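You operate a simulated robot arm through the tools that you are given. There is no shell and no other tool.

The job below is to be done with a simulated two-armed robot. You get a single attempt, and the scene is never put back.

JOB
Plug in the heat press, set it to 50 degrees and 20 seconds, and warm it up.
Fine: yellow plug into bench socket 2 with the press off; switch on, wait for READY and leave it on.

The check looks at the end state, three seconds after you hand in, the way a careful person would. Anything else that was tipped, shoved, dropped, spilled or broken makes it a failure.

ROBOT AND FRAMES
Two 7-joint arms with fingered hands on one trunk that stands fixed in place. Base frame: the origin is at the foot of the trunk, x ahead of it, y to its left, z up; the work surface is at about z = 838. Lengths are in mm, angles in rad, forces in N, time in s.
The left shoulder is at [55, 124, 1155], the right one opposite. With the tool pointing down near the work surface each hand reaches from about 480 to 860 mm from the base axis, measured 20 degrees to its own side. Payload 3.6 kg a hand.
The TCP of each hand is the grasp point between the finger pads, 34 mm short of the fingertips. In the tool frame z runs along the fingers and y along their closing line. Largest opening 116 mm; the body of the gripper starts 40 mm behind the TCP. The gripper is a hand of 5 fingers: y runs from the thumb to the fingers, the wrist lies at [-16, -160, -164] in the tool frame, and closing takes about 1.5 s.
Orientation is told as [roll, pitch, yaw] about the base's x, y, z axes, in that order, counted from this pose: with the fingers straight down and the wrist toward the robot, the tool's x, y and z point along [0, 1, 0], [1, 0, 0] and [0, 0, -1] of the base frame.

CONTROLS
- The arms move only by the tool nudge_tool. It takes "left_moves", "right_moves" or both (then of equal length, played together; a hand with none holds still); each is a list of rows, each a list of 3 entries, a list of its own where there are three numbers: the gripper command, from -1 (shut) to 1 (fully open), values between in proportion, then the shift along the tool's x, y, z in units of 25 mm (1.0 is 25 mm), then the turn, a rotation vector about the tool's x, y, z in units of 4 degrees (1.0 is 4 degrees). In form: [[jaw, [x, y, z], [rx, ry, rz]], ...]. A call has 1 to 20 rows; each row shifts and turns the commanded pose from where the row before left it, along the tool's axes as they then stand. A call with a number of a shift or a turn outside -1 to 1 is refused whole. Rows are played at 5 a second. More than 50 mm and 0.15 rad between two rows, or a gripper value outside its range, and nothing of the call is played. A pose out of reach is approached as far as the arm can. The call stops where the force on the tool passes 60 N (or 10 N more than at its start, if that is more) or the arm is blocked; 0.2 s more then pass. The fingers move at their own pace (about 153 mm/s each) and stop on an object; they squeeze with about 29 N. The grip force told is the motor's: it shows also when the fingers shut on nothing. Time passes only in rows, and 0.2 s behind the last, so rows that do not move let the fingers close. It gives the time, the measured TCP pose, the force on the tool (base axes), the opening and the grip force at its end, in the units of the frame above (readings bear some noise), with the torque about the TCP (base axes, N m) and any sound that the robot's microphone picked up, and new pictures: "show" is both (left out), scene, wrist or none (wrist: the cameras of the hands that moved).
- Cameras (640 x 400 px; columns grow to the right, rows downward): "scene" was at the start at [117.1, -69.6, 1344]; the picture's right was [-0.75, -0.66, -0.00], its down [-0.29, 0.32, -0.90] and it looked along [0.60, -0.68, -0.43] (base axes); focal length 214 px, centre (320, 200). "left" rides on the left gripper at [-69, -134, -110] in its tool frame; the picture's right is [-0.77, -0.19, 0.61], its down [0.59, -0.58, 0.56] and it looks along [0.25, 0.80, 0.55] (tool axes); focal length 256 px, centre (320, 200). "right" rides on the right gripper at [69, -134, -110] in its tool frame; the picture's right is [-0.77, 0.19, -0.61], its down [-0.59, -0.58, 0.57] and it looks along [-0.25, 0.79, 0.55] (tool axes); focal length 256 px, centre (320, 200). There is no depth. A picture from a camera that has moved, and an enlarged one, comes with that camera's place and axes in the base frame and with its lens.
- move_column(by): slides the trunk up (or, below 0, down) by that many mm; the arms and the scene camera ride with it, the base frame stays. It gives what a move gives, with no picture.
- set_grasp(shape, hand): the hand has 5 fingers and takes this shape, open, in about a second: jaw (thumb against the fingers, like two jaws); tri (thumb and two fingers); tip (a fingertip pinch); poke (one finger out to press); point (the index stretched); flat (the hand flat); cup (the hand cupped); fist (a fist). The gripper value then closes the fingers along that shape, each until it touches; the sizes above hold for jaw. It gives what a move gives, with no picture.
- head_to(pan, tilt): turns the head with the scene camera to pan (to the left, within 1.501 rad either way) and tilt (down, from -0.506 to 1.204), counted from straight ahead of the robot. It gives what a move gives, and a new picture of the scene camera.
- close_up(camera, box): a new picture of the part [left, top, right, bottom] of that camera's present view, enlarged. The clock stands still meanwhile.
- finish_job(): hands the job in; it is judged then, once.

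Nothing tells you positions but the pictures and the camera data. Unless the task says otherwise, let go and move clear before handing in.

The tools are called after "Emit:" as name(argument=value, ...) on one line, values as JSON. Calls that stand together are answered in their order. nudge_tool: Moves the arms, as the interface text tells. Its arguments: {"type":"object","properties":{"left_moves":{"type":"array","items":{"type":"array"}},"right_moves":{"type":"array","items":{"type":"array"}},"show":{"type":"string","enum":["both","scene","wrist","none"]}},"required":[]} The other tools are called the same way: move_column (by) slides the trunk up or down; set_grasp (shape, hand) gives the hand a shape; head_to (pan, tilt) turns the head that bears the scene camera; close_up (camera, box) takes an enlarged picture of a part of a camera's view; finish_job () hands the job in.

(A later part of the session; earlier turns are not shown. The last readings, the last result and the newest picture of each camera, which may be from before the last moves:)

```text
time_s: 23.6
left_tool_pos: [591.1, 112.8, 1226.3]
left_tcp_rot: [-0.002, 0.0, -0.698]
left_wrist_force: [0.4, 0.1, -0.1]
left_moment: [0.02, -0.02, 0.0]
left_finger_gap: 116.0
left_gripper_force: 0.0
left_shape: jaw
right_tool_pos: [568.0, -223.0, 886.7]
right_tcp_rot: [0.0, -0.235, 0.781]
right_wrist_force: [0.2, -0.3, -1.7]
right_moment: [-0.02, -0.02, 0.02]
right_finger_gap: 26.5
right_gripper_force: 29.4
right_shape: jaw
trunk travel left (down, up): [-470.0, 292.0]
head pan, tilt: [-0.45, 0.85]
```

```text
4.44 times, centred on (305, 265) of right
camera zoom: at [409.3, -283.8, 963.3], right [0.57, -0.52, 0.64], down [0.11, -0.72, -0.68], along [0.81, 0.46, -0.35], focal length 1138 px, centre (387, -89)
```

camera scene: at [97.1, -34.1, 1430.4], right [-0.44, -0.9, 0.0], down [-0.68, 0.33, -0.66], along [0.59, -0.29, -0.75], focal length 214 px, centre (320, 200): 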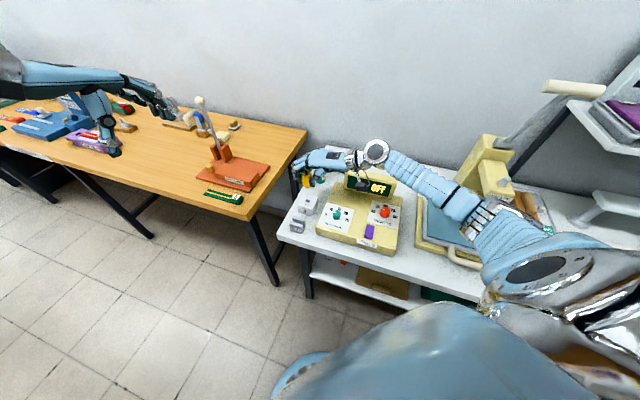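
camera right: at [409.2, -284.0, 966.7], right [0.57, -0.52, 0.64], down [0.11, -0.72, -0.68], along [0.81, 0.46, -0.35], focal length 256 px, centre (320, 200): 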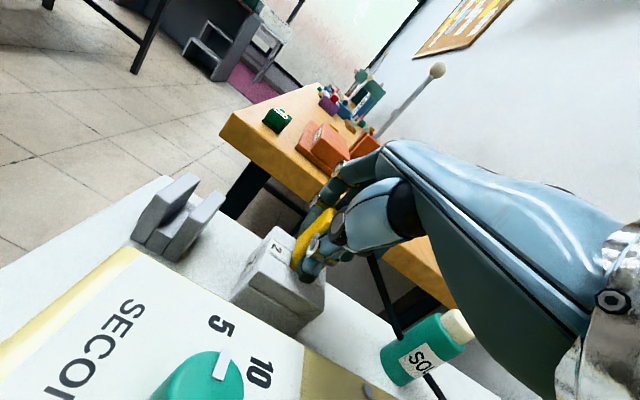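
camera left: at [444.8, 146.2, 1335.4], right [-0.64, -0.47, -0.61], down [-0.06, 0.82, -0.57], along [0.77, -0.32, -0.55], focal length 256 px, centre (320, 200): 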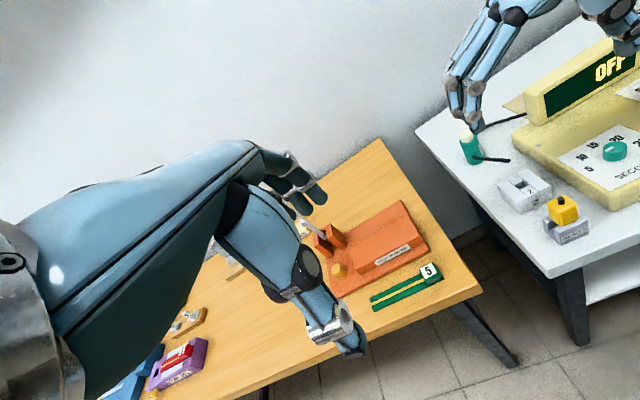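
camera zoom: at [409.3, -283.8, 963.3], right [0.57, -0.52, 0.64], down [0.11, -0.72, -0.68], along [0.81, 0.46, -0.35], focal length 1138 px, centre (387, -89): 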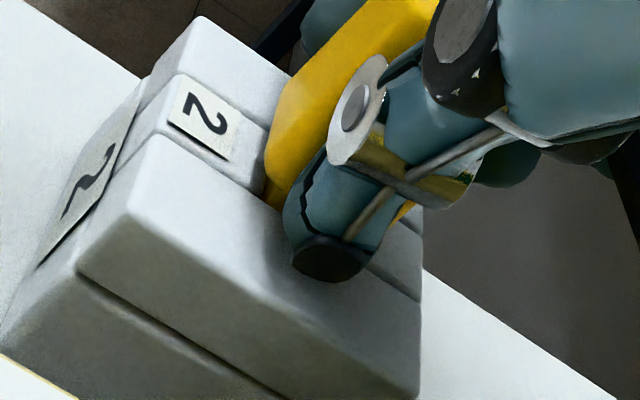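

Still free of contact, and the body is now close to the socket's top face. A few more millimetres down in small steps.

Emit:
nudge_tool(right_moves=[[-1, [0, -0.0093, 0.039], [0, 0, 0]], [-1, [0, 0, 0], [0, 0, 0]], [-1, [0, -0.0093, 0.039], [0, 0, 0]], [-1, [0, 0, 0], [0, 0, 0]]], show="none")

Emit:
nudge_tool(right_moves=[[-1, [0, -0.0093, 0.039], [0, 0, 0]], [-1, [0, 0, 0], [0, 0, 0]], [-1, [0, 0, 0], [0, 0, 0]]], show="wrist")

Emit:
close_up(camera="scene", box=[300, 185, 325, 210])

Emit:
close_up(camera="left", box=[515, 145, 565, 195])

Emit:
close_up(camera="right", box=[260, 220, 350, 310])

```text
time_s: 24.6
left_tool_pos: [590.2, 112.9, 1226.0]
left_tcp_rot: [0.001, 0.002, -0.697]
left_wrist_force: [-0.2, 0.2, -0.4]
left_moment: [0.0, 0.01, -0.01]
left_finger_gap: 115.8
left_gripper_force: 0.0
left_shape: jaw
right_tool_pos: [568.5, -221.6, 885.1]
right_tcp_rot: [0.0, -0.234, 0.783]
right_wrist_force: [0.7, -0.3, 0.2]
right_moment: [-0.03, 0.01, -0.01]
right_finger_gap: 26.5
right_gripper_force: 29.7
right_shape: jaw
trunk travel left (down, up): [-470.0, 292.0]
head pan, tilt: [-0.45, 0.85]
```

```text
time_s: 25.4
left_tool_pos: [591.1, 113.6, 1225.8]
left_tcp_rot: [0.002, -0.001, -0.698]
left_wrist_force: [0.1, 0.2, 0.0]
left_moment: [-0.01, -0.02, -0.03]
left_finger_gap: 115.9
left_gripper_force: 0.1
left_shape: jaw
right_tool_pos: [569.3, -222.1, 883.5]
right_tcp_rot: [0.002, -0.233, 0.784]
right_wrist_force: [-0.3, 0.4, -0.1]
right_moment: [0.02, 0.01, -0.03]
right_finger_gap: 26.5
right_gripper_force: 28.6
right_shape: jaw
trunk travel left (down, up): [-470.0, 292.0]
head pan, tilt: [-0.45, 0.85]
camera right: at [409.4, -283.0, 960.0], right [0.57, -0.52, 0.64], down [0.11, -0.72, -0.68], along [0.81, 0.46, -0.35], focal length 256 px, centre (320, 200)
```

right: 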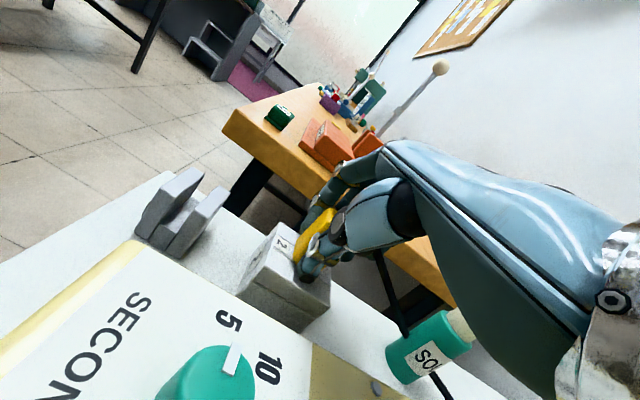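

```text
16.00 times, centred on (312, 198) of scene
camera zoom: at [97.0, -34.0, 1430.4], right [-0.44, -0.9, 0.0], down [-0.68, 0.33, -0.66], along [0.59, -0.29, -0.75], focal length 3432 px, centre (440, 240)
```

zoom: 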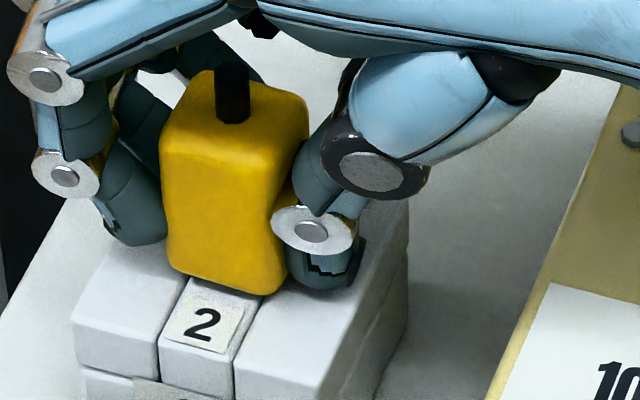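

```text
8.00 times, centred on (540, 170) of left
camera zoom: at [444.6, 146.1, 1335.6], right [-0.64, -0.47, -0.61], down [-0.06, 0.82, -0.57], along [0.77, -0.32, -0.55], focal length 2048 px, centre (-1440, 440)
```

zoom: 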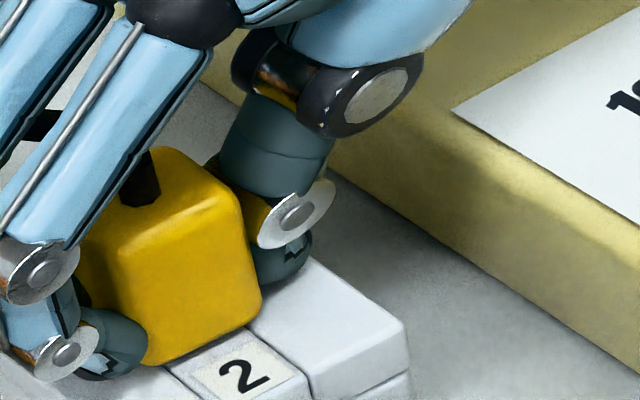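

```text
4.44 times, centred on (305, 265) of right
camera zoom: at [409.4, -283.0, 960.0], right [0.57, -0.52, 0.64], down [0.11, -0.72, -0.68], along [0.81, 0.46, -0.35], focal length 1138 px, centre (387, -89)
```

zoom: 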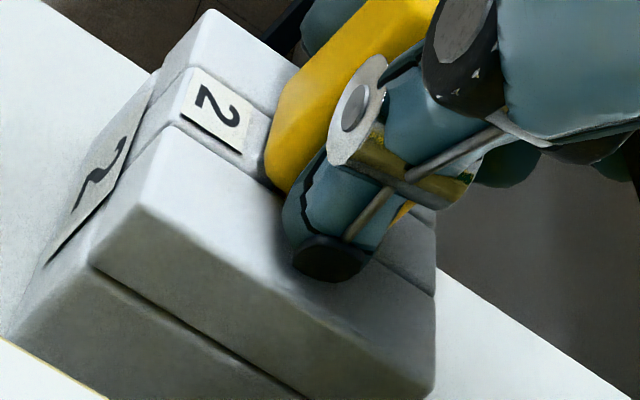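

No resistance yet, and the body bottom is nearly down on the block. I'll go on in 1 mm steps until I feel contact.

Emit:
nudge_tool(right_moves=[[-1, [0, -0.0093, 0.039], [0, 0, 0]], [-1, [0, 0, 0], [0, 0, 0]], [-1, [0, 0, 0], [0, 0, 0]]], show="none")

Emit:
nudge_tool(right_moves=[[-1, [0, -0.0093, 0.039], [0, 0, 0]], [-1, [0, 0, 0], [0, 0, 0]], [-1, [0, 0, 0], [0, 0, 0]]], show="none")

Emit:
close_up(camera="scene", box=[300, 185, 325, 210])

Emit:
close_up(camera="left", box=[515, 145, 565, 195])

Emit:
close_up(camera="right", box=[260, 220, 350, 310])

```text
time_s: 26.2
left_tool_pos: [590.8, 113.3, 1225.1]
left_tcp_rot: [0.001, 0.0, -0.698]
left_wrist_force: [0.4, -0.2, 0.2]
left_moment: [0.03, -0.01, 0.02]
left_finger_gap: 116.0
left_gripper_force: 0.0
left_shape: jaw
right_tool_pos: [568.0, -222.0, 882.8]
right_tcp_rot: [-0.002, -0.234, 0.783]
right_wrist_force: [0.4, -1.5, -1.2]
right_moment: [0.0, -0.02, -0.02]
right_finger_gap: 26.6
right_gripper_force: 29.3
right_shape: jaw
trunk travel left (down, up): [-470.0, 292.0]
head pan, tilt: [-0.45, 0.85]
```

```text
time_s: 27.0
left_tool_pos: [590.5, 112.6, 1226.8]
left_tcp_rot: [0.001, 0.0, -0.698]
left_wrist_force: [-0.6, -0.4, -0.1]
left_moment: [0.0, -0.03, 0.0]
left_finger_gap: 115.8
left_gripper_force: 0.0
left_shape: jaw
right_tool_pos: [569.1, -222.4, 882.7]
right_tcp_rot: [0.0, -0.234, 0.783]
right_wrist_force: [0.2, 0.2, 0.5]
right_moment: [-0.02, -0.01, 0.0]
right_finger_gap: 26.6
right_gripper_force: 29.1
right_shape: jaw
trunk travel left (down, up): [-470.0, 292.0]
head pan, tilt: [-0.45, 0.85]
```

```text
16.00 times, centred on (312, 198) of scene
camera zoom: at [96.9, -34.0, 1430.4], right [-0.44, -0.9, 0.0], down [-0.68, 0.33, -0.66], along [0.59, -0.29, -0.75], focal length 3432 px, centre (440, 240)
```

zoom: 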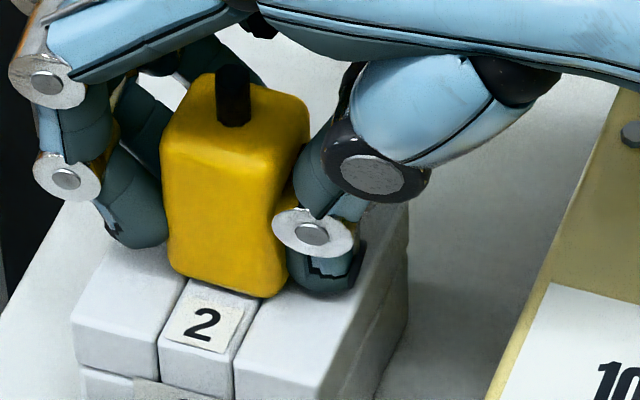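

```text
8.00 times, centred on (540, 170) of left
camera zoom: at [444.6, 146.1, 1335.7], right [-0.64, -0.47, -0.61], down [-0.06, 0.82, -0.57], along [0.77, -0.32, -0.55], focal length 2048 px, centre (-1440, 440)
```

zoom: 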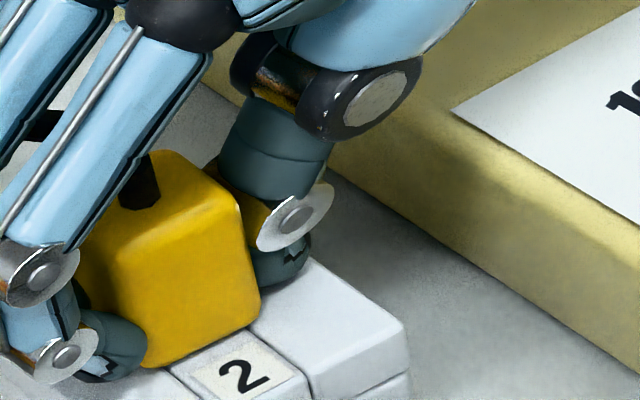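

```text
4.44 times, centred on (305, 265) of right
camera zoom: at [409.7, -283.3, 958.6], right [0.57, -0.52, 0.64], down [0.11, -0.72, -0.68], along [0.81, 0.46, -0.35], focal length 1138 px, centre (387, -89)
```

zoom: 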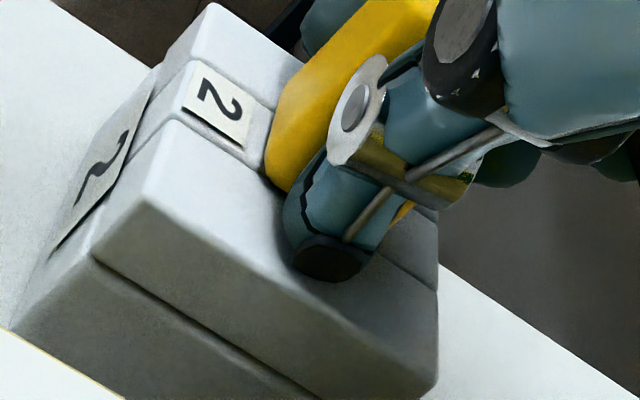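

Sight lines put the plug top at z 889, a few millimetres from seated, and I still feel nothing. I'll continue in 1 mm steps.

Emit:
nudge_tool(right_moves=[[-1, [0, -0.0093, 0.039], [0, 0, 0]], [-1, [0, 0, 0], [0, 0, 0]], [-1, [0, 0, 0], [0, 0, 0]]], show="none")

Emit:
nudge_tool(right_moves=[[-1, [0, -0.0093, 0.039], [0, 0, 0]], [-1, [0, 0, 0], [0, 0, 0]], [-1, [0, 0, 0], [0, 0, 0]]], show="none")

Emit:
close_up(camera="scene", box=[300, 185, 325, 210])

Emit:
close_up(camera="left", box=[515, 145, 565, 195])

Emit:
close_up(camera="right", box=[260, 220, 350, 310])

```text
time_s: 27.8
left_tool_pos: [591.0, 113.3, 1226.3]
left_tcp_rot: [0.002, 0.0, -0.697]
left_wrist_force: [0.8, -0.3, 0.5]
left_moment: [0.02, 0.0, -0.01]
left_finger_gap: 115.9
left_gripper_force: 0.1
left_shape: jaw
right_tool_pos: [569.9, -221.1, 881.7]
right_tcp_rot: [-0.001, -0.235, 0.784]
right_wrist_force: [-0.2, -1.8, 5.6]
right_moment: [-0.07, 0.04, -0.02]
right_finger_gap: 26.4
right_gripper_force: 28.7
right_shape: jaw
trunk travel left (down, up): [-470.0, 292.0]
head pan, tilt: [-0.45, 0.85]
```

```text
time_s: 28.6
left_tool_pos: [589.5, 113.5, 1225.5]
left_tcp_rot: [-0.001, -0.001, -0.698]
left_wrist_force: [0.5, 0.0, -0.2]
left_moment: [0.01, 0.03, 0.03]
left_finger_gap: 115.8
left_gripper_force: 0.0
left_shape: jaw
right_tool_pos: [568.2, -221.8, 881.5]
right_tcp_rot: [-0.002, -0.236, 0.783]
right_wrist_force: [1.2, -1.3, 11.5]
right_moment: [-0.08, 0.06, -0.02]
right_finger_gap: 26.3
right_gripper_force: 29.2
right_shape: jaw
trunk travel left (down, up): [-470.0, 292.0]
head pan, tilt: [-0.45, 0.85]
```

```text
16.00 times, centred on (312, 198) of scene
camera zoom: at [96.0, -33.6, 1430.6], right [-0.44, -0.9, 0.0], down [-0.68, 0.33, -0.66], along [0.59, -0.29, -0.75], focal length 3432 px, centre (440, 240)
```

zoom: 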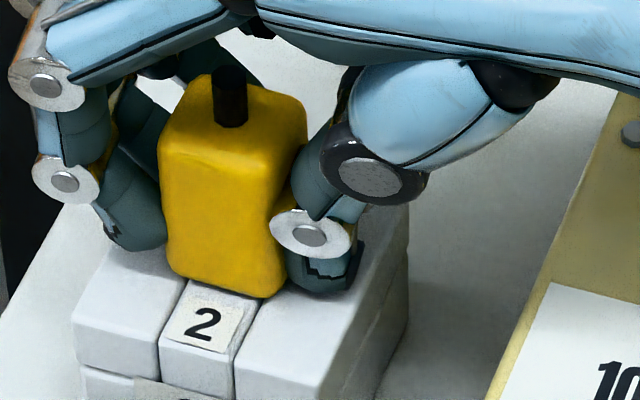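

```text
8.00 times, centred on (540, 170) of left
camera zoom: at [443.7, 146.5, 1336.0], right [-0.64, -0.47, -0.61], down [-0.06, 0.82, -0.57], along [0.77, -0.32, -0.55], focal length 2048 px, centre (-1440, 440)
```

zoom: 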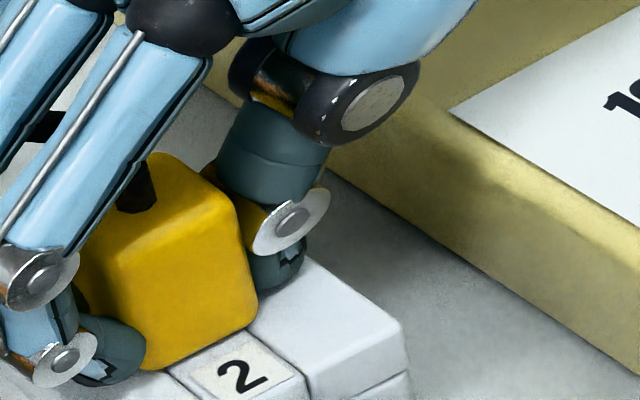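

```text
4.44 times, centred on (305, 265) of right
camera zoom: at [409.2, -282.9, 957.5], right [0.57, -0.52, 0.64], down [0.11, -0.72, -0.68], along [0.81, 0.46, -0.35], focal length 1138 px, centre (387, -89)
```

zoom: 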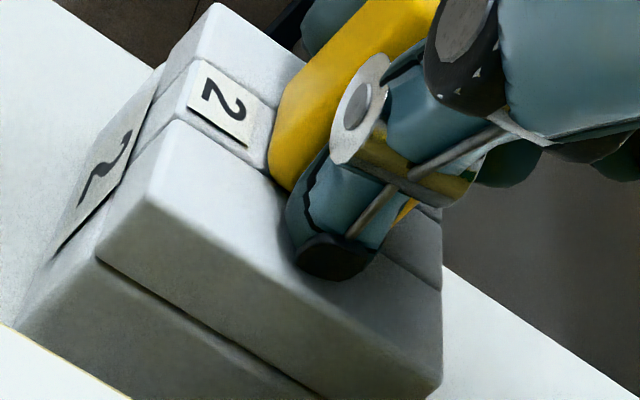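

Contact: 11 N upward, and its lever arm points to the thumb tip resting on the block, with the blade well inside the hole. I'll ease up 1 mm, open the fingers gently so the plug drops home, and look.

Emit:
nudge_tool(right_moves=[[-1, [0, 0.0093, -0.039], [0, 0, 0]], [-0.5, [0, 0, 0], [0, 0, 0]], [-0.4, [0, 0, 0], [0, 0, 0]], [-0.3, [0, 0, 0], [0, 0, 0]], [-0.1, [0, 0, 0], [0, 0, 0]], [0.1, [0, 0, 0], [0, 0, 0]], [0.1, [0, 0, 0], [0, 0, 0]]], show="wrist")

Emit:
close_up(camera="scene", box=[300, 185, 325, 210])

Emit:
close_up(camera="left", box=[515, 145, 565, 195])

Emit:
close_up(camera="right", box=[260, 220, 350, 310])

```text
time_s: 30.2
left_tool_pos: [590.3, 114.2, 1225.8]
left_tcp_rot: [-0.003, -0.001, -0.698]
left_wrist_force: [-0.8, 0.4, 0.7]
left_moment: [0.0, 0.03, -0.03]
left_finger_gap: 115.5
left_gripper_force: 0.1
left_shape: jaw
right_tool_pos: [568.8, -219.8, 883.4]
right_tcp_rot: [-0.002, -0.237, 0.786]
right_wrist_force: [7.9, 8.9, 18.8]
right_moment: [0.05, -0.06, 0.02]
right_finger_gap: 43.4
right_gripper_force: 0.0
right_shape: jaw
trunk travel left (down, up): [-470.0, 292.0]
head pan, tilt: [-0.45, 0.85]
camera right: at [409.3, -282.4, 959.2], right [0.57, -0.52, 0.64], down [0.11, -0.72, -0.68], along [0.81, 0.46, -0.35], focal length 256 px, centre (320, 200)
```

right: 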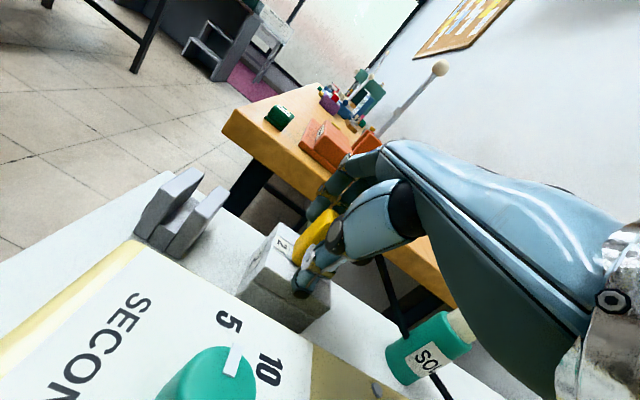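

```text
16.00 times, centred on (312, 198) of scene
camera zoom: at [96.3, -31.6, 1430.7], right [-0.43, -0.9, 0.0], down [-0.68, 0.33, -0.66], along [0.59, -0.29, -0.75], focal length 3432 px, centre (440, 240)
```

zoom: 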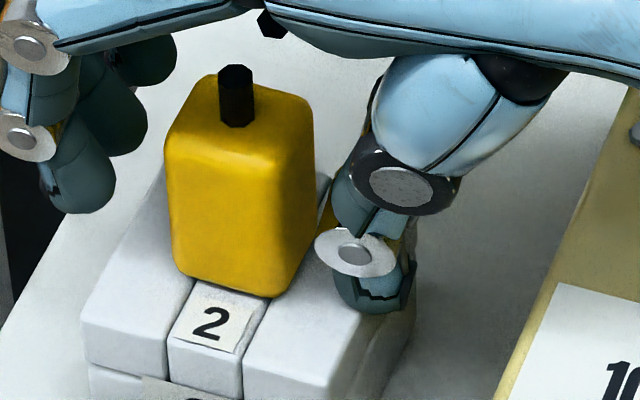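

```text
8.00 times, centred on (540, 170) of left
camera zoom: at [443.9, 148.0, 1335.8], right [-0.64, -0.47, -0.61], down [-0.06, 0.82, -0.57], along [0.77, -0.32, -0.55], focal length 2048 px, centre (-1440, 440)
```

zoom: 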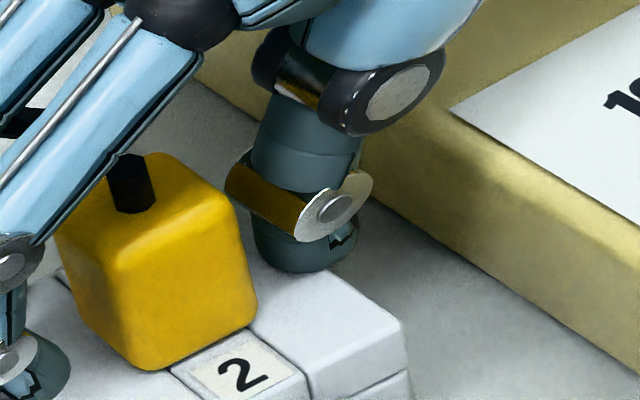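

```text
4.44 times, centred on (305, 265) of right
camera zoom: at [409.3, -282.4, 959.2], right [0.57, -0.52, 0.64], down [0.11, -0.72, -0.68], along [0.81, 0.46, -0.35], focal length 1138 px, centre (387, -89)
```

zoom: 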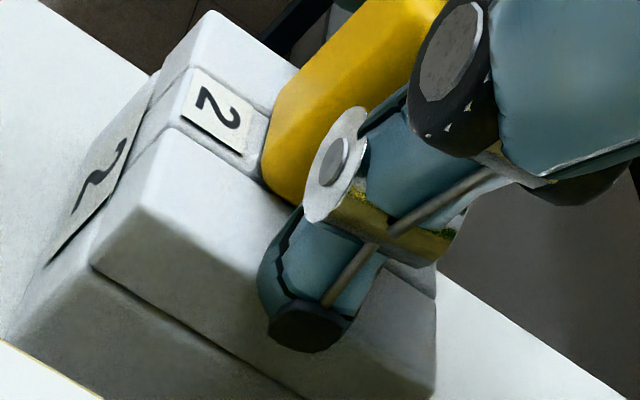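

The plug stands free and seems home, but the thumb tip is pressing on the block (19 N). I'll lift a few millimetres straight up to relieve that.

Emit:
nudge_tool(right_moves=[[0, [0, 0.028, -0.117], [0, 0, 0]], [0, [0, 0.028, -0.117], [0, 0, 0]], [0.05, [0, 0.028, -0.117], [0, 0, 0]], [0.1, [0, 0.028, -0.117], [0, 0, 0]], [0.1, [0, 0, 0], [0, 0, 0]]], show="wrist")

Emit:
close_up(camera="scene", box=[295, 180, 325, 210])

Emit:
close_up(camera="left", box=[515, 145, 565, 195])

```text
time_s: 31.4
left_tool_pos: [590.9, 113.8, 1226.3]
left_tcp_rot: [0.001, 0.0, -0.699]
left_wrist_force: [-0.5, -0.2, -0.4]
left_moment: [0.01, 0.01, 0.0]
left_finger_gap: 116.0
left_gripper_force: 0.1
left_shape: jaw
right_tool_pos: [569.2, -221.8, 893.3]
right_tcp_rot: [-0.001, -0.235, 0.783]
right_wrist_force: [-0.5, -1.2, -0.3]
right_moment: [-0.02, 0.01, -0.02]
right_finger_gap: 63.3
right_gripper_force: 0.0
right_shape: jaw
trunk travel left (down, up): [-470.0, 292.0]
head pan, tilt: [-0.45, 0.85]
camera right: at [409.4, -283.2, 968.9], right [0.57, -0.52, 0.64], down [0.11, -0.72, -0.68], along [0.81, 0.46, -0.35], focal length 256 px, centre (320, 200)
```

right: 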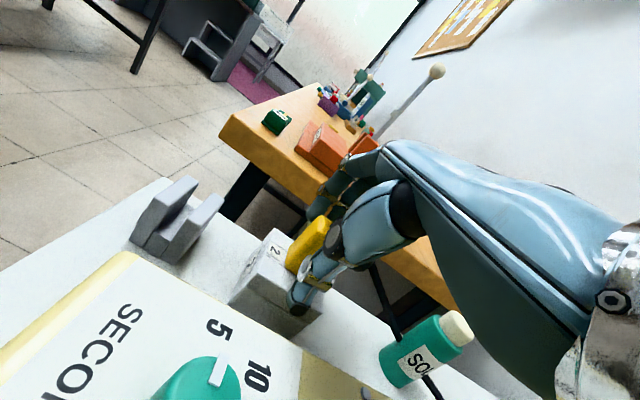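

```text
13.33 times, centred on (310, 195) of scene
camera zoom: at [96.9, -33.9, 1430.4], right [-0.44, -0.9, 0.0], down [-0.68, 0.33, -0.66], along [0.59, -0.29, -0.75], focal length 2860 px, centre (453, 267)
```

zoom: 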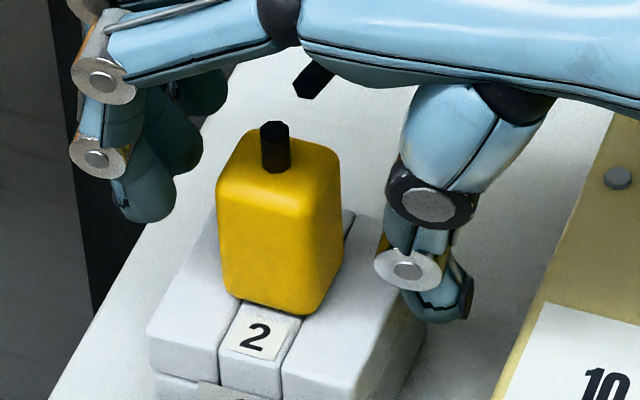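

```text
8.00 times, centred on (540, 170) of left
camera zoom: at [444.7, 146.1, 1335.6], right [-0.64, -0.47, -0.61], down [-0.06, 0.82, -0.57], along [0.77, -0.32, -0.55], focal length 2048 px, centre (-1440, 440)
```

zoom: 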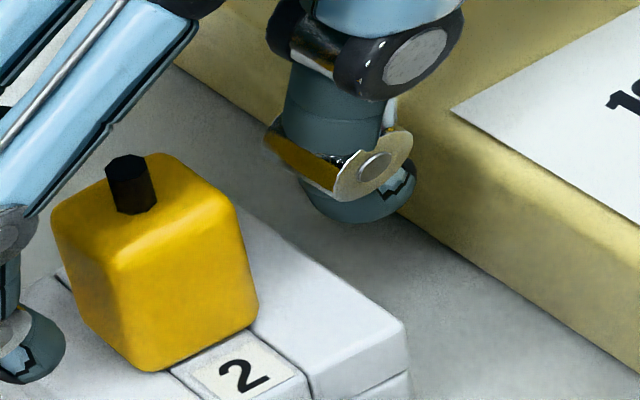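

The plug stands upright in socket 2 with nothing touching it now. I'll raise the hand well clear and inspect how fully it is seated.

Emit:
nudge_tool(right_moves=[[0.3, [0, 0.186, -0.778], [0, 0, 0]], [0.3, [0, 0.186, -0.778], [0, 0, 0]], [0.3, [0, 0.186, -0.778], [0, 0, 0]], [0.3, [0, 0.186, -0.778], [0, 0, 0]], [0.3, [0, 0.186, -0.778], [0, 0, 0]], [0.3, [0, 0, 0], [0, 0, 0]]], show="both")

Emit:
close_up(camera="scene", box=[298, 185, 323, 210])

Emit:
close_up(camera="left", box=[510, 140, 580, 210])

Emit:
close_up(camera="right", box=[180, 220, 320, 350])

```text
time_s: 32.8
left_tool_pos: [590.4, 113.8, 1226.6]
left_tcp_rot: [0.002, -0.001, -0.698]
left_wrist_force: [0.0, 0.5, -0.1]
left_moment: [-0.01, -0.04, -0.01]
left_finger_gap: 116.0
left_gripper_force: 0.0
left_shape: jaw
right_tool_pos: [566.3, -222.7, 992.8]
right_tcp_rot: [0.001, -0.234, 0.785]
right_wrist_force: [0.1, -0.2, 0.8]
right_moment: [0.03, -0.03, 0.02]
right_finger_gap: 74.9
right_gripper_force: 0.0
right_shape: jaw
trunk travel left (down, up): [-470.0, 292.0]
head pan, tilt: [-0.45, 0.85]
camera scene: at [97.0, -34.0, 1430.4], right [-0.44, -0.9, 0.0], down [-0.68, 0.33, -0.66], along [0.59, -0.29, -0.75], focal length 214 px, centre (320, 200)
camera right: at [407.8, -283.4, 1068.0], right [0.57, -0.52, 0.64], down [0.11, -0.72, -0.68], along [0.81, 0.46, -0.35], focal length 256 px, centre (320, 200)
```

scene: 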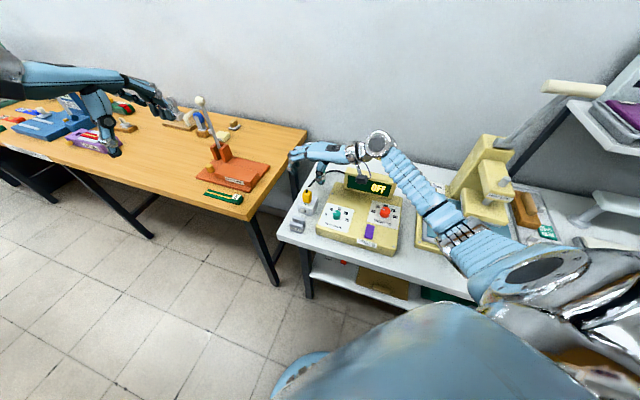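
right: 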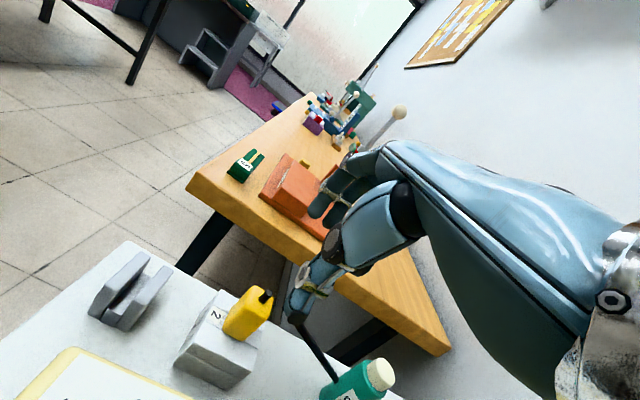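

```text
16.00 times, centred on (310, 198) of scene
camera zoom: at [97.0, -34.0, 1430.4], right [-0.44, -0.9, 0.0], down [-0.68, 0.33, -0.66], along [0.59, -0.29, -0.75], focal length 3432 px, centre (472, 240)
```

zoom: 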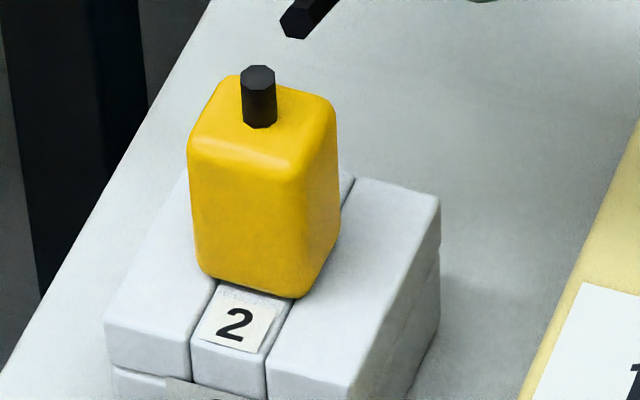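

```text
5.71 times, centred on (545, 175) of left
camera zoom: at [444.7, 146.2, 1335.6], right [-0.64, -0.47, -0.61], down [-0.06, 0.82, -0.57], along [0.77, -0.32, -0.55], focal length 1463 px, centre (-966, 343)
```

zoom: 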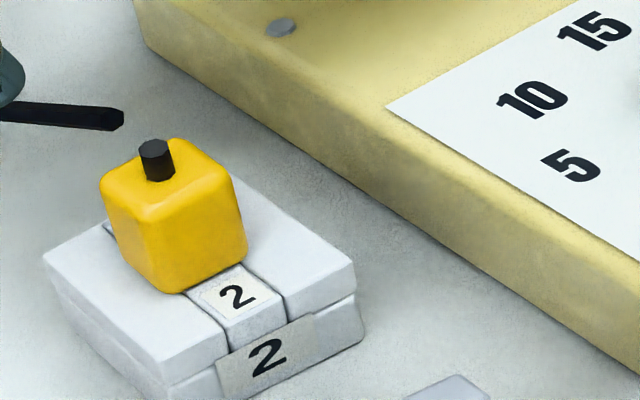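

```text
3.08 times, centred on (250, 285) of right
camera zoom: at [407.8, -283.4, 1068.0], right [0.57, -0.52, 0.64], down [0.11, -0.72, -0.68], along [0.81, 0.46, -0.35], focal length 788 px, centre (535, -62)
```

zoom: 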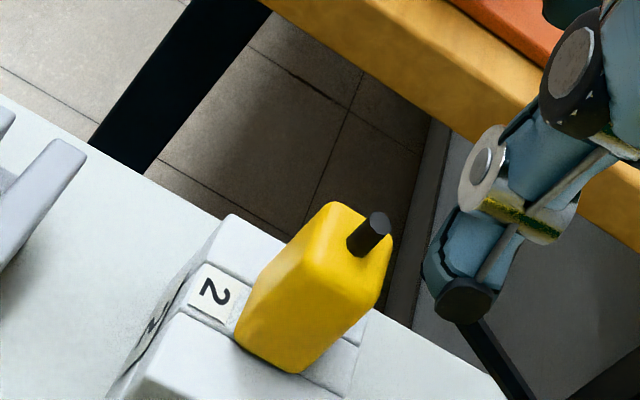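

The plug is fully home: body flush on the block, upright, top at z 888. Next are the knobs; I'll move the right hand high over the SECONDS knob near (461, -270), try the fingertip-pinch shape and look at it.

Emit:
nudge_tool(right_moves=[[0.3, [0.322, -0.918, -0.219], [0, 0, 0]], [0.3, [0.322, -0.918, -0.219], [0, 0, 0]], [0.3, [0.322, -0.918, -0.219], [0, 0, 0]], [0.3, [0.322, -0.918, -0.219], [0, 0, 0]], [0.3, [0.322, -0.918, -0.219], [0, 0, 0]], [0.3, [0, 0, 0], [0, 0, 0]]], show="none")

Emit:
set_grasp(hand="right", shape="tip")

Emit:
nudge_tool(right_moves=[[0.0, [0, 0, 0], [0, 0, 0]], [0.0, [0, 0, 0], [0, 0, 0]], [0.0, [0, 0, 0], [0, 0, 0]]], show="both")

Emit:
close_up(camera="left", box=[500, 40, 640, 180])

Emit:
close_up(camera="scene", box=[290, 140, 420, 260])

```text
time_s: 34.2
left_tool_pos: [591.9, 113.1, 1224.6]
left_tcp_rot: [-0.001, -0.001, -0.697]
left_wrist_force: [-1.3, -0.7, -0.6]
left_moment: [-0.03, 0.01, -0.01]
left_finger_gap: 116.1
left_gripper_force: 0.0
left_shape: jaw
right_tool_pos: [459.4, -276.4, 993.8]
right_tcp_rot: [0.002, -0.234, 0.784]
right_wrist_force: [0.6, -0.2, -0.8]
right_moment: [0.01, 0.05, -0.02]
right_finger_gap: 75.3
right_gripper_force: 0.1
right_shape: jaw
trunk travel left (down, up): [-470.0, 292.0]
head pan, tilt: [-0.45, 0.85]
```

```text
time_s: 35.1
left_tool_pos: [591.5, 113.0, 1225.4]
left_tcp_rot: [0.0, 0.001, -0.697]
left_wrist_force: [0.5, -0.4, 0.2]
left_moment: [0.01, -0.02, -0.01]
left_finger_gap: 115.9
left_gripper_force: 0.0
left_shape: jaw
right_tool_pos: [459.2, -276.1, 993.1]
right_tcp_rot: [0.0, -0.234, 0.783]
right_wrist_force: [-0.3, 0.2, -0.4]
right_moment: [0.01, 0.02, -0.01]
right_finger_gap: 116.0
right_gripper_force: 0.0
right_shape: tip
trunk travel left (down, up): [-470.0, 292.0]
head pan, tilt: [-0.45, 0.85]
```

```text
time_s: 35.9
left_tool_pos: [591.3, 113.2, 1225.5]
left_tcp_rot: [0.001, -0.001, -0.697]
left_wrist_force: [0.2, 0.7, 0.4]
left_moment: [0.01, -0.02, -0.01]
left_finger_gap: 116.1
left_gripper_force: 0.1
left_shape: jaw
right_tool_pos: [459.7, -275.8, 994.6]
right_tcp_rot: [0.0, -0.234, 0.783]
right_wrist_force: [0.6, 0.7, -0.1]
right_moment: [0.04, 0.03, -0.01]
right_finger_gap: 58.9
right_gripper_force: 0.0
right_shape: tip
trunk travel left (down, up): [-470.0, 292.0]
head pan, tilt: [-0.45, 0.85]
camera scene: at [96.8, -34.0, 1430.4], right [-0.44, -0.9, 0.0], down [-0.68, 0.33, -0.66], along [0.59, -0.29, -0.75], focal length 214 px, centre (320, 200)
camera right: at [299.7, -337.5, 1069.1], right [0.57, -0.52, 0.64], down [0.11, -0.72, -0.68], along [0.81, 0.46, -0.35], focal length 256 px, centre (320, 200)
```

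scene: 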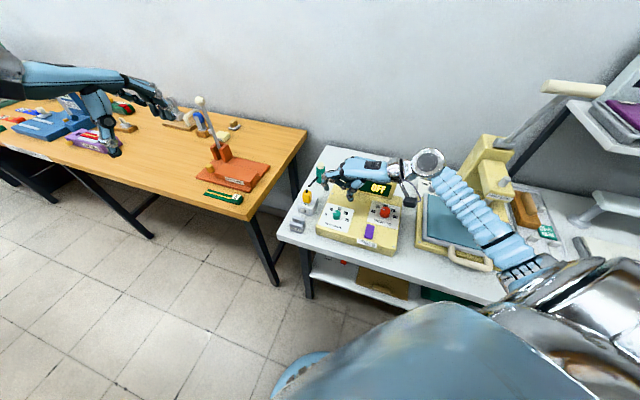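
right: 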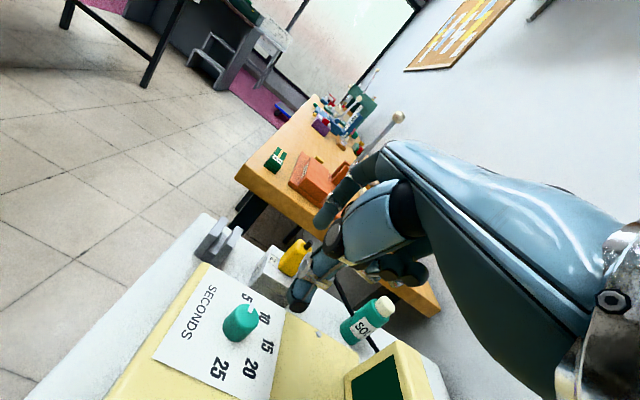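

```text
2.86 times, centred on (570, 110) of left
camera zoom: at [444.5, 146.1, 1335.7], right [-0.64, -0.47, -0.61], down [-0.06, 0.82, -0.57], along [0.77, -0.32, -0.55], focal length 731 px, centre (-394, 457)
```

zoom: 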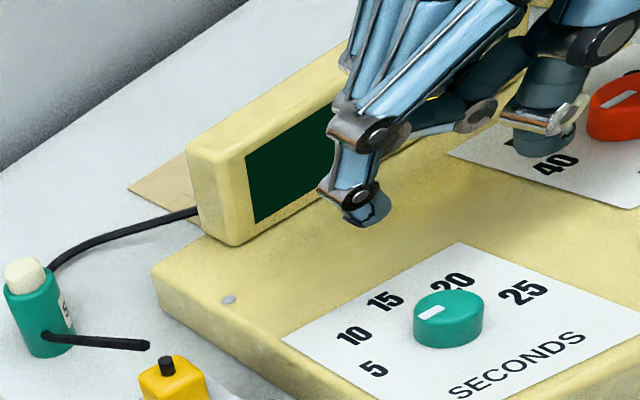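

```text
3.33 times, centred on (355, 200) of scene
camera zoom: at [96.8, -34.0, 1430.4], right [-0.44, -0.9, 0.0], down [-0.68, 0.33, -0.66], along [0.59, -0.29, -0.75], focal length 715 px, centre (203, 200)
```

zoom: 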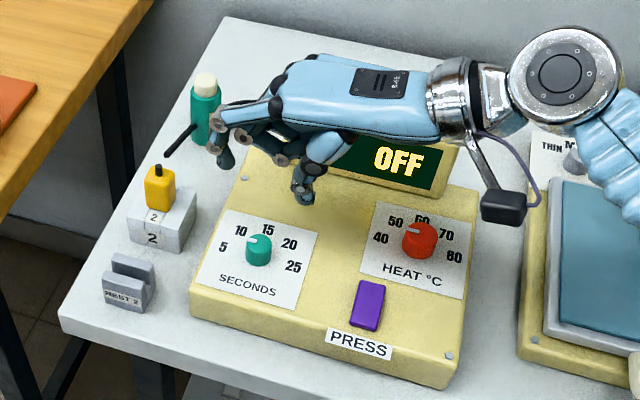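

In the tip shape the spare fingers fold away, leaving just thumb and index, which suits the knobs well. I'll level the hand again (undo the 13.4 degree tilt) and half-close it in the air to see how the tips meet.

Emit:
nudge_tool(right_moves=[[0, [0, 0, 0], [0.84, 0, 0]], [-0.1, [0, 0, 0], [0.84, 0, 0]], [-0.3, [0, 0, 0], [0.84, 0, 0]], [-0.45, [0, 0, 0], [0.84, 0, 0]], [-0.45, [0, 0, 0], [0, 0, 0]], [-0.45, [0, 0, 0], [0, 0, 0]]], show="wrist")

Emit:
close_up(camera="left", box=[540, 40, 640, 140])

Emit:
close_up(camera="scene", box=[310, 160, 370, 220])

Emit:
close_up(camera="right", box=[200, 190, 380, 370])

```text
time_s: 37.3
left_tool_pos: [591.7, 114.6, 1224.9]
left_tcp_rot: [-0.001, -0.001, -0.698]
left_wrist_force: [-0.7, -0.3, 0.3]
left_moment: [0.01, 0.0, -0.01]
left_finger_gap: 116.1
left_gripper_force: 0.1
left_shape: jaw
right_tool_pos: [456.8, -277.3, 991.8]
right_tcp_rot: [0.001, 0.002, 0.784]
right_wrist_force: [0.7, 0.1, 0.1]
right_moment: [0.02, -0.01, 0.02]
right_finger_gap: 33.3
right_gripper_force: 0.0
right_shape: tip
trunk travel left (down, up): [-470.0, 292.0]
head pan, tilt: [-0.45, 0.85]
camera right: at [313.9, -322.1, 1102.9], right [0.68, -0.41, 0.61], down [0.01, -0.82, -0.57], along [0.74, 0.39, -0.55], focal length 256 px, centre (320, 200)
```

right: 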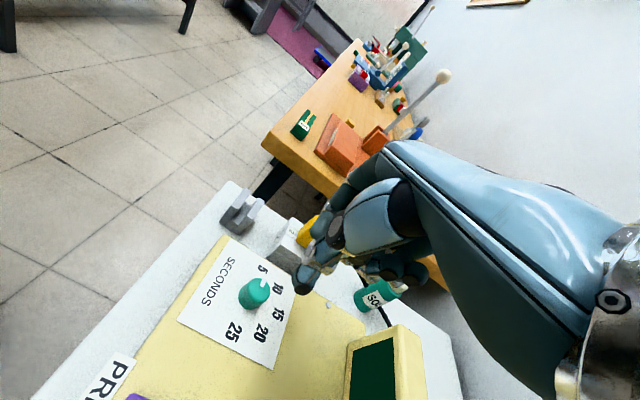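

```text
4.00 times, centred on (590, 90) of left
camera zoom: at [444.6, 146.1, 1335.7], right [-0.64, -0.47, -0.61], down [-0.06, 0.82, -0.57], along [0.77, -0.32, -0.55], focal length 1024 px, centre (-760, 640)
```

zoom: 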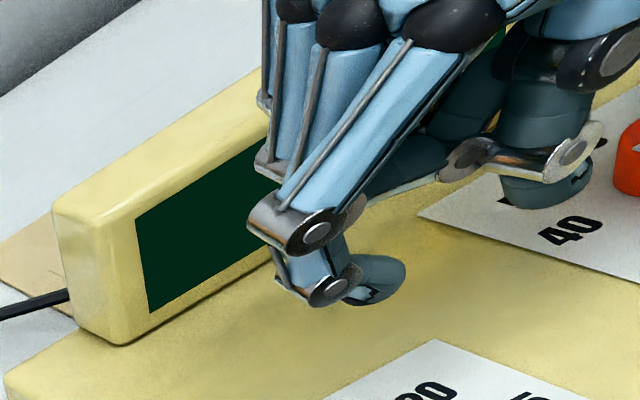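

```text
6.67 times, centred on (340, 190) of scene
camera zoom: at [96.9, -34.0, 1430.4], right [-0.44, -0.9, 0.0], down [-0.68, 0.33, -0.66], along [0.59, -0.29, -0.75], focal length 1430 px, centre (187, 267)
```

zoom: 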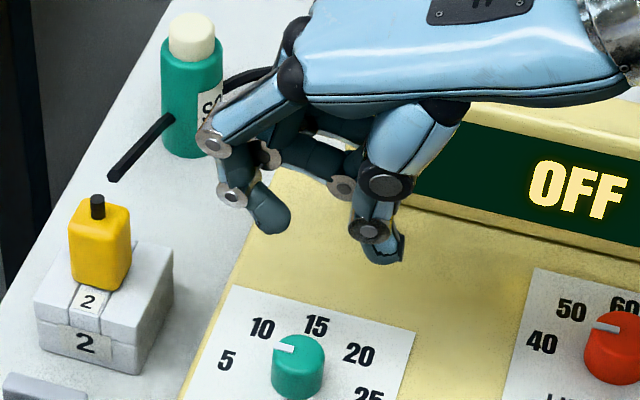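

```text
2.22 times, centred on (290, 280) of right
camera zoom: at [313.9, -322.1, 1102.9], right [0.68, -0.41, 0.61], down [0.01, -0.82, -0.57], along [0.74, 0.39, -0.55], focal length 569 px, centre (387, 22)
```

zoom: 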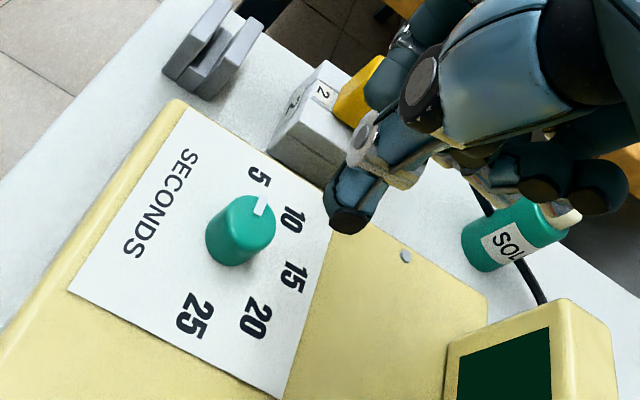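

Levelled, the pinch centre is within about 3 mm of the TCP and the tips reach about 42 mm below it. The panel face is at z 850 and the SECONDS knob axis at about (462, -272), top 874; both pointers sit at their lowest marks. I'll go over the knob, turn to yaw 80 and open, still high.

Emit:
nudge_tool(right_moves=[[0.1, [-0.017, 0.26, 0], [0, 0, 0]], [0.1, [0, 0, 0], [0, 0, -0.972]], [0.1, [0, 0, 0], [0, 0, -0.972]], [0.1, [0, 0, 0], [0, 0, -0.972]], [0.1, [0, 0, 0], [0, 0, -0.972]], [0.1, [0, 0, 0], [0, 0, -0.972]], [0.1, [0, 0, 0], [0, 0, -0.972]], [0.1, [0, 0, 0], [0, 0, -0.972]], [0.1, [0, 0, 0], [0, 0, -0.972]], [0.1, [0, 0, 0], [0, 0, -0.972]], [0.1, [0, 0, 0], [0, 0, 0]], [0.1, [0, 0, 0], [0, 0, 0]]], show="both")

Emit:
close_up(camera="scene", box=[310, 160, 390, 240])

Emit:
close_up(camera="left", box=[540, 40, 640, 180])

```text
time_s: 39.9
left_tool_pos: [592.0, 113.9, 1224.4]
left_tcp_rot: [0.0, 0.0, -0.698]
left_wrist_force: [0.0, 0.3, -0.6]
left_moment: [0.0, 0.0, 0.03]
left_finger_gap: 116.0
left_gripper_force: 0.1
left_shape: jaw
right_tool_pos: [462.3, -271.6, 993.1]
right_tcp_rot: [0.001, 0.001, 1.394]
right_wrist_force: [0.4, 0.5, -0.3]
right_moment: [-0.03, -0.01, -0.02]
right_finger_gap: 63.2
right_gripper_force: 0.2
right_shape: tip
trunk travel left (down, up): [-470.0, 292.0]
head pan, tilt: [-0.45, 0.85]
camera scene: at [97.0, -34.0, 1430.4], right [-0.44, -0.9, 0.0], down [-0.68, 0.33, -0.66], along [0.59, -0.29, -0.75], focal length 214 px, centre (320, 200)
camera right: at [370.0, -391.6, 1103.6], right [0.79, 0.05, 0.61], down [0.48, -0.67, -0.57], along [0.38, 0.74, -0.55], focal length 256 px, centre (320, 200)
```

scene: 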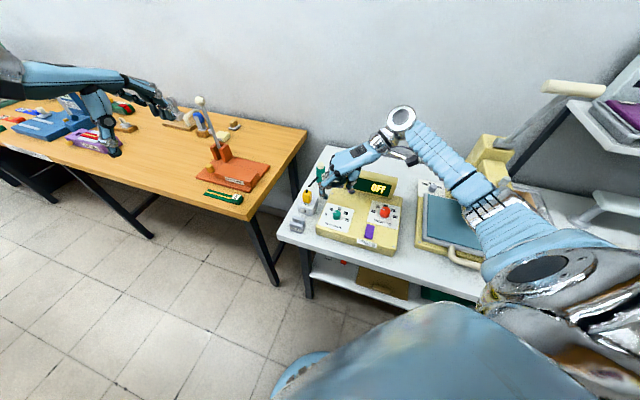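
right: 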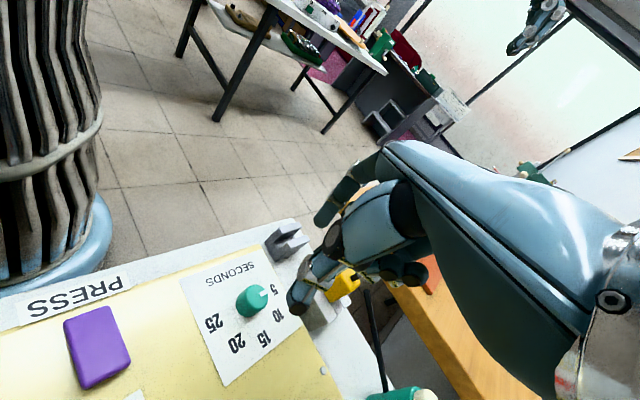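

```text
5.00 times, centred on (350, 200) of scene
camera zoom: at [97.0, -34.0, 1430.4], right [-0.44, -0.9, 0.0], down [-0.68, 0.33, -0.66], along [0.59, -0.29, -0.75], focal length 1072 px, centre (170, 200)
```

zoom: 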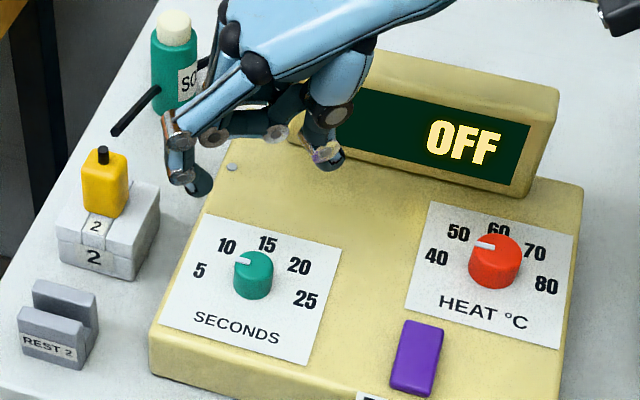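

```text
2.86 times, centred on (590, 110) of left
camera zoom: at [444.7, 146.1, 1335.6], right [-0.64, -0.47, -0.61], down [-0.06, 0.82, -0.57], along [0.77, -0.32, -0.55], focal length 731 px, centre (-451, 457)
```

zoom: 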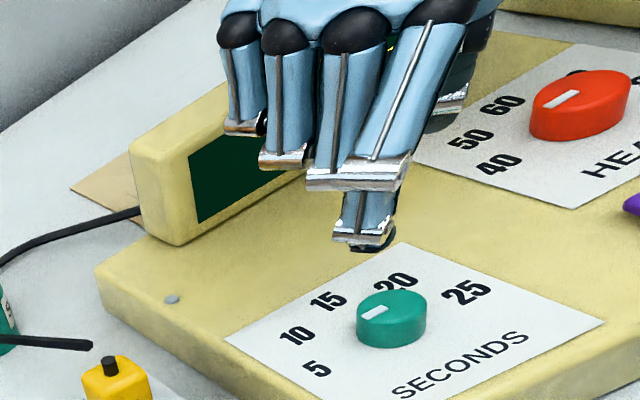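

Yaw 80 is reachable, and the knob axis works out at (463, -272), about 2 mm from the TCP. I'll correct that and lower until the tips are just above the knob.

Emit:
nudge_tool(right_moves=[[0.1, [-0.07, 0.009, 0.7], [0, 0, 0]], [0.1, [0, 0, 0.7], [0, 0, 0]], [0.1, [0, 0, 0.7], [0, 0, 0]], [0.1, [0, 0, 0.7], [0, 0, 0]], [0.1, [0, 0, 0], [0, 0, 0]], [0.1, [0, 0, 0], [0, 0, 0]]], show="wrist")

Emit:
close_up(camera="scene", box=[315, 180, 365, 230])

Emit:
close_up(camera="left", box=[560, 80, 640, 160])

Emit:
close_up(camera="right", box=[220, 190, 380, 350])

```text
time_s: 41.3
left_tool_pos: [590.5, 113.1, 1226.3]
left_tcp_rot: [-0.001, 0.0, -0.698]
left_wrist_force: [-0.7, 0.0, 1.2]
left_moment: [0.01, -0.02, 0.03]
left_finger_gap: 115.6
left_gripper_force: 0.1
left_shape: jaw
right_tool_pos: [463.9, -273.6, 926.6]
right_tcp_rot: [0.0, 0.0, 1.396]
right_wrist_force: [0.7, -0.1, -0.4]
right_moment: [0.01, -0.02, 0.0]
right_finger_gap: 62.9
right_gripper_force: 0.1
right_shape: tip
trunk travel left (down, up): [-470.0, 292.0]
head pan, tilt: [-0.45, 0.85]
camera right: at [372.1, -393.7, 1035.1], right [0.79, 0.05, 0.61], down [0.48, -0.67, -0.57], along [0.38, 0.74, -0.55], focal length 256 px, centre (320, 200)
```

right: 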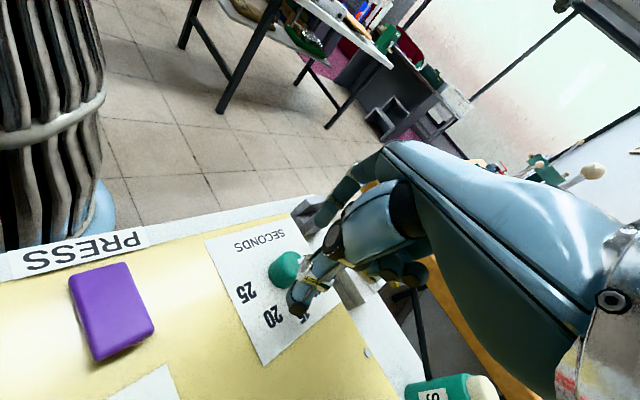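

```text
8.00 times, centred on (340, 205) of scene
camera zoom: at [96.9, -34.0, 1430.4], right [-0.44, -0.9, 0.0], down [-0.68, 0.33, -0.66], along [0.59, -0.29, -0.75], focal length 1716 px, centre (160, 160)
```

zoom: 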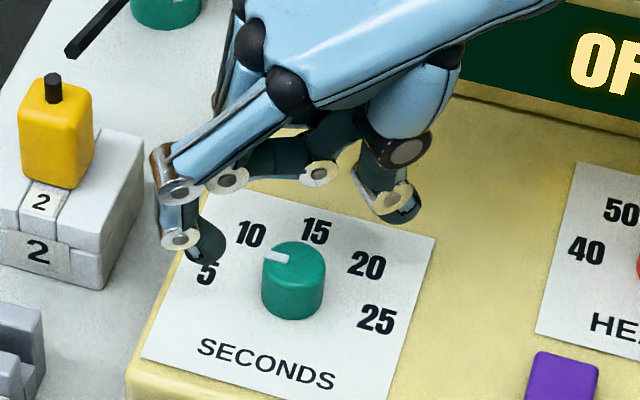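

```text
5.00 times, centred on (600, 120) of left
camera zoom: at [444.6, 146.1, 1335.7], right [-0.64, -0.47, -0.61], down [-0.06, 0.82, -0.57], along [0.77, -0.32, -0.55], focal length 1280 px, centre (-1080, 600)
```

zoom: 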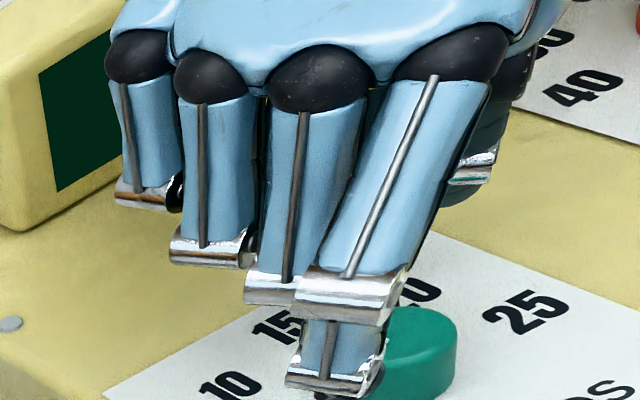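

```text
2.50 times, centred on (300, 270) of right
camera zoom: at [372.1, -393.7, 1035.1], right [0.79, 0.05, 0.61], down [0.48, -0.67, -0.57], along [0.38, 0.74, -0.55], focal length 640 px, centre (370, 25)
```

zoom: 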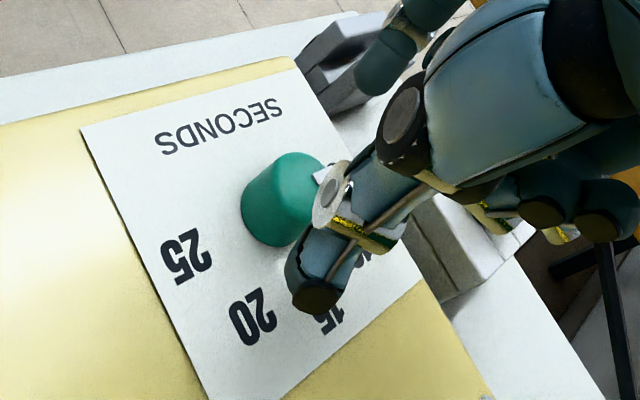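

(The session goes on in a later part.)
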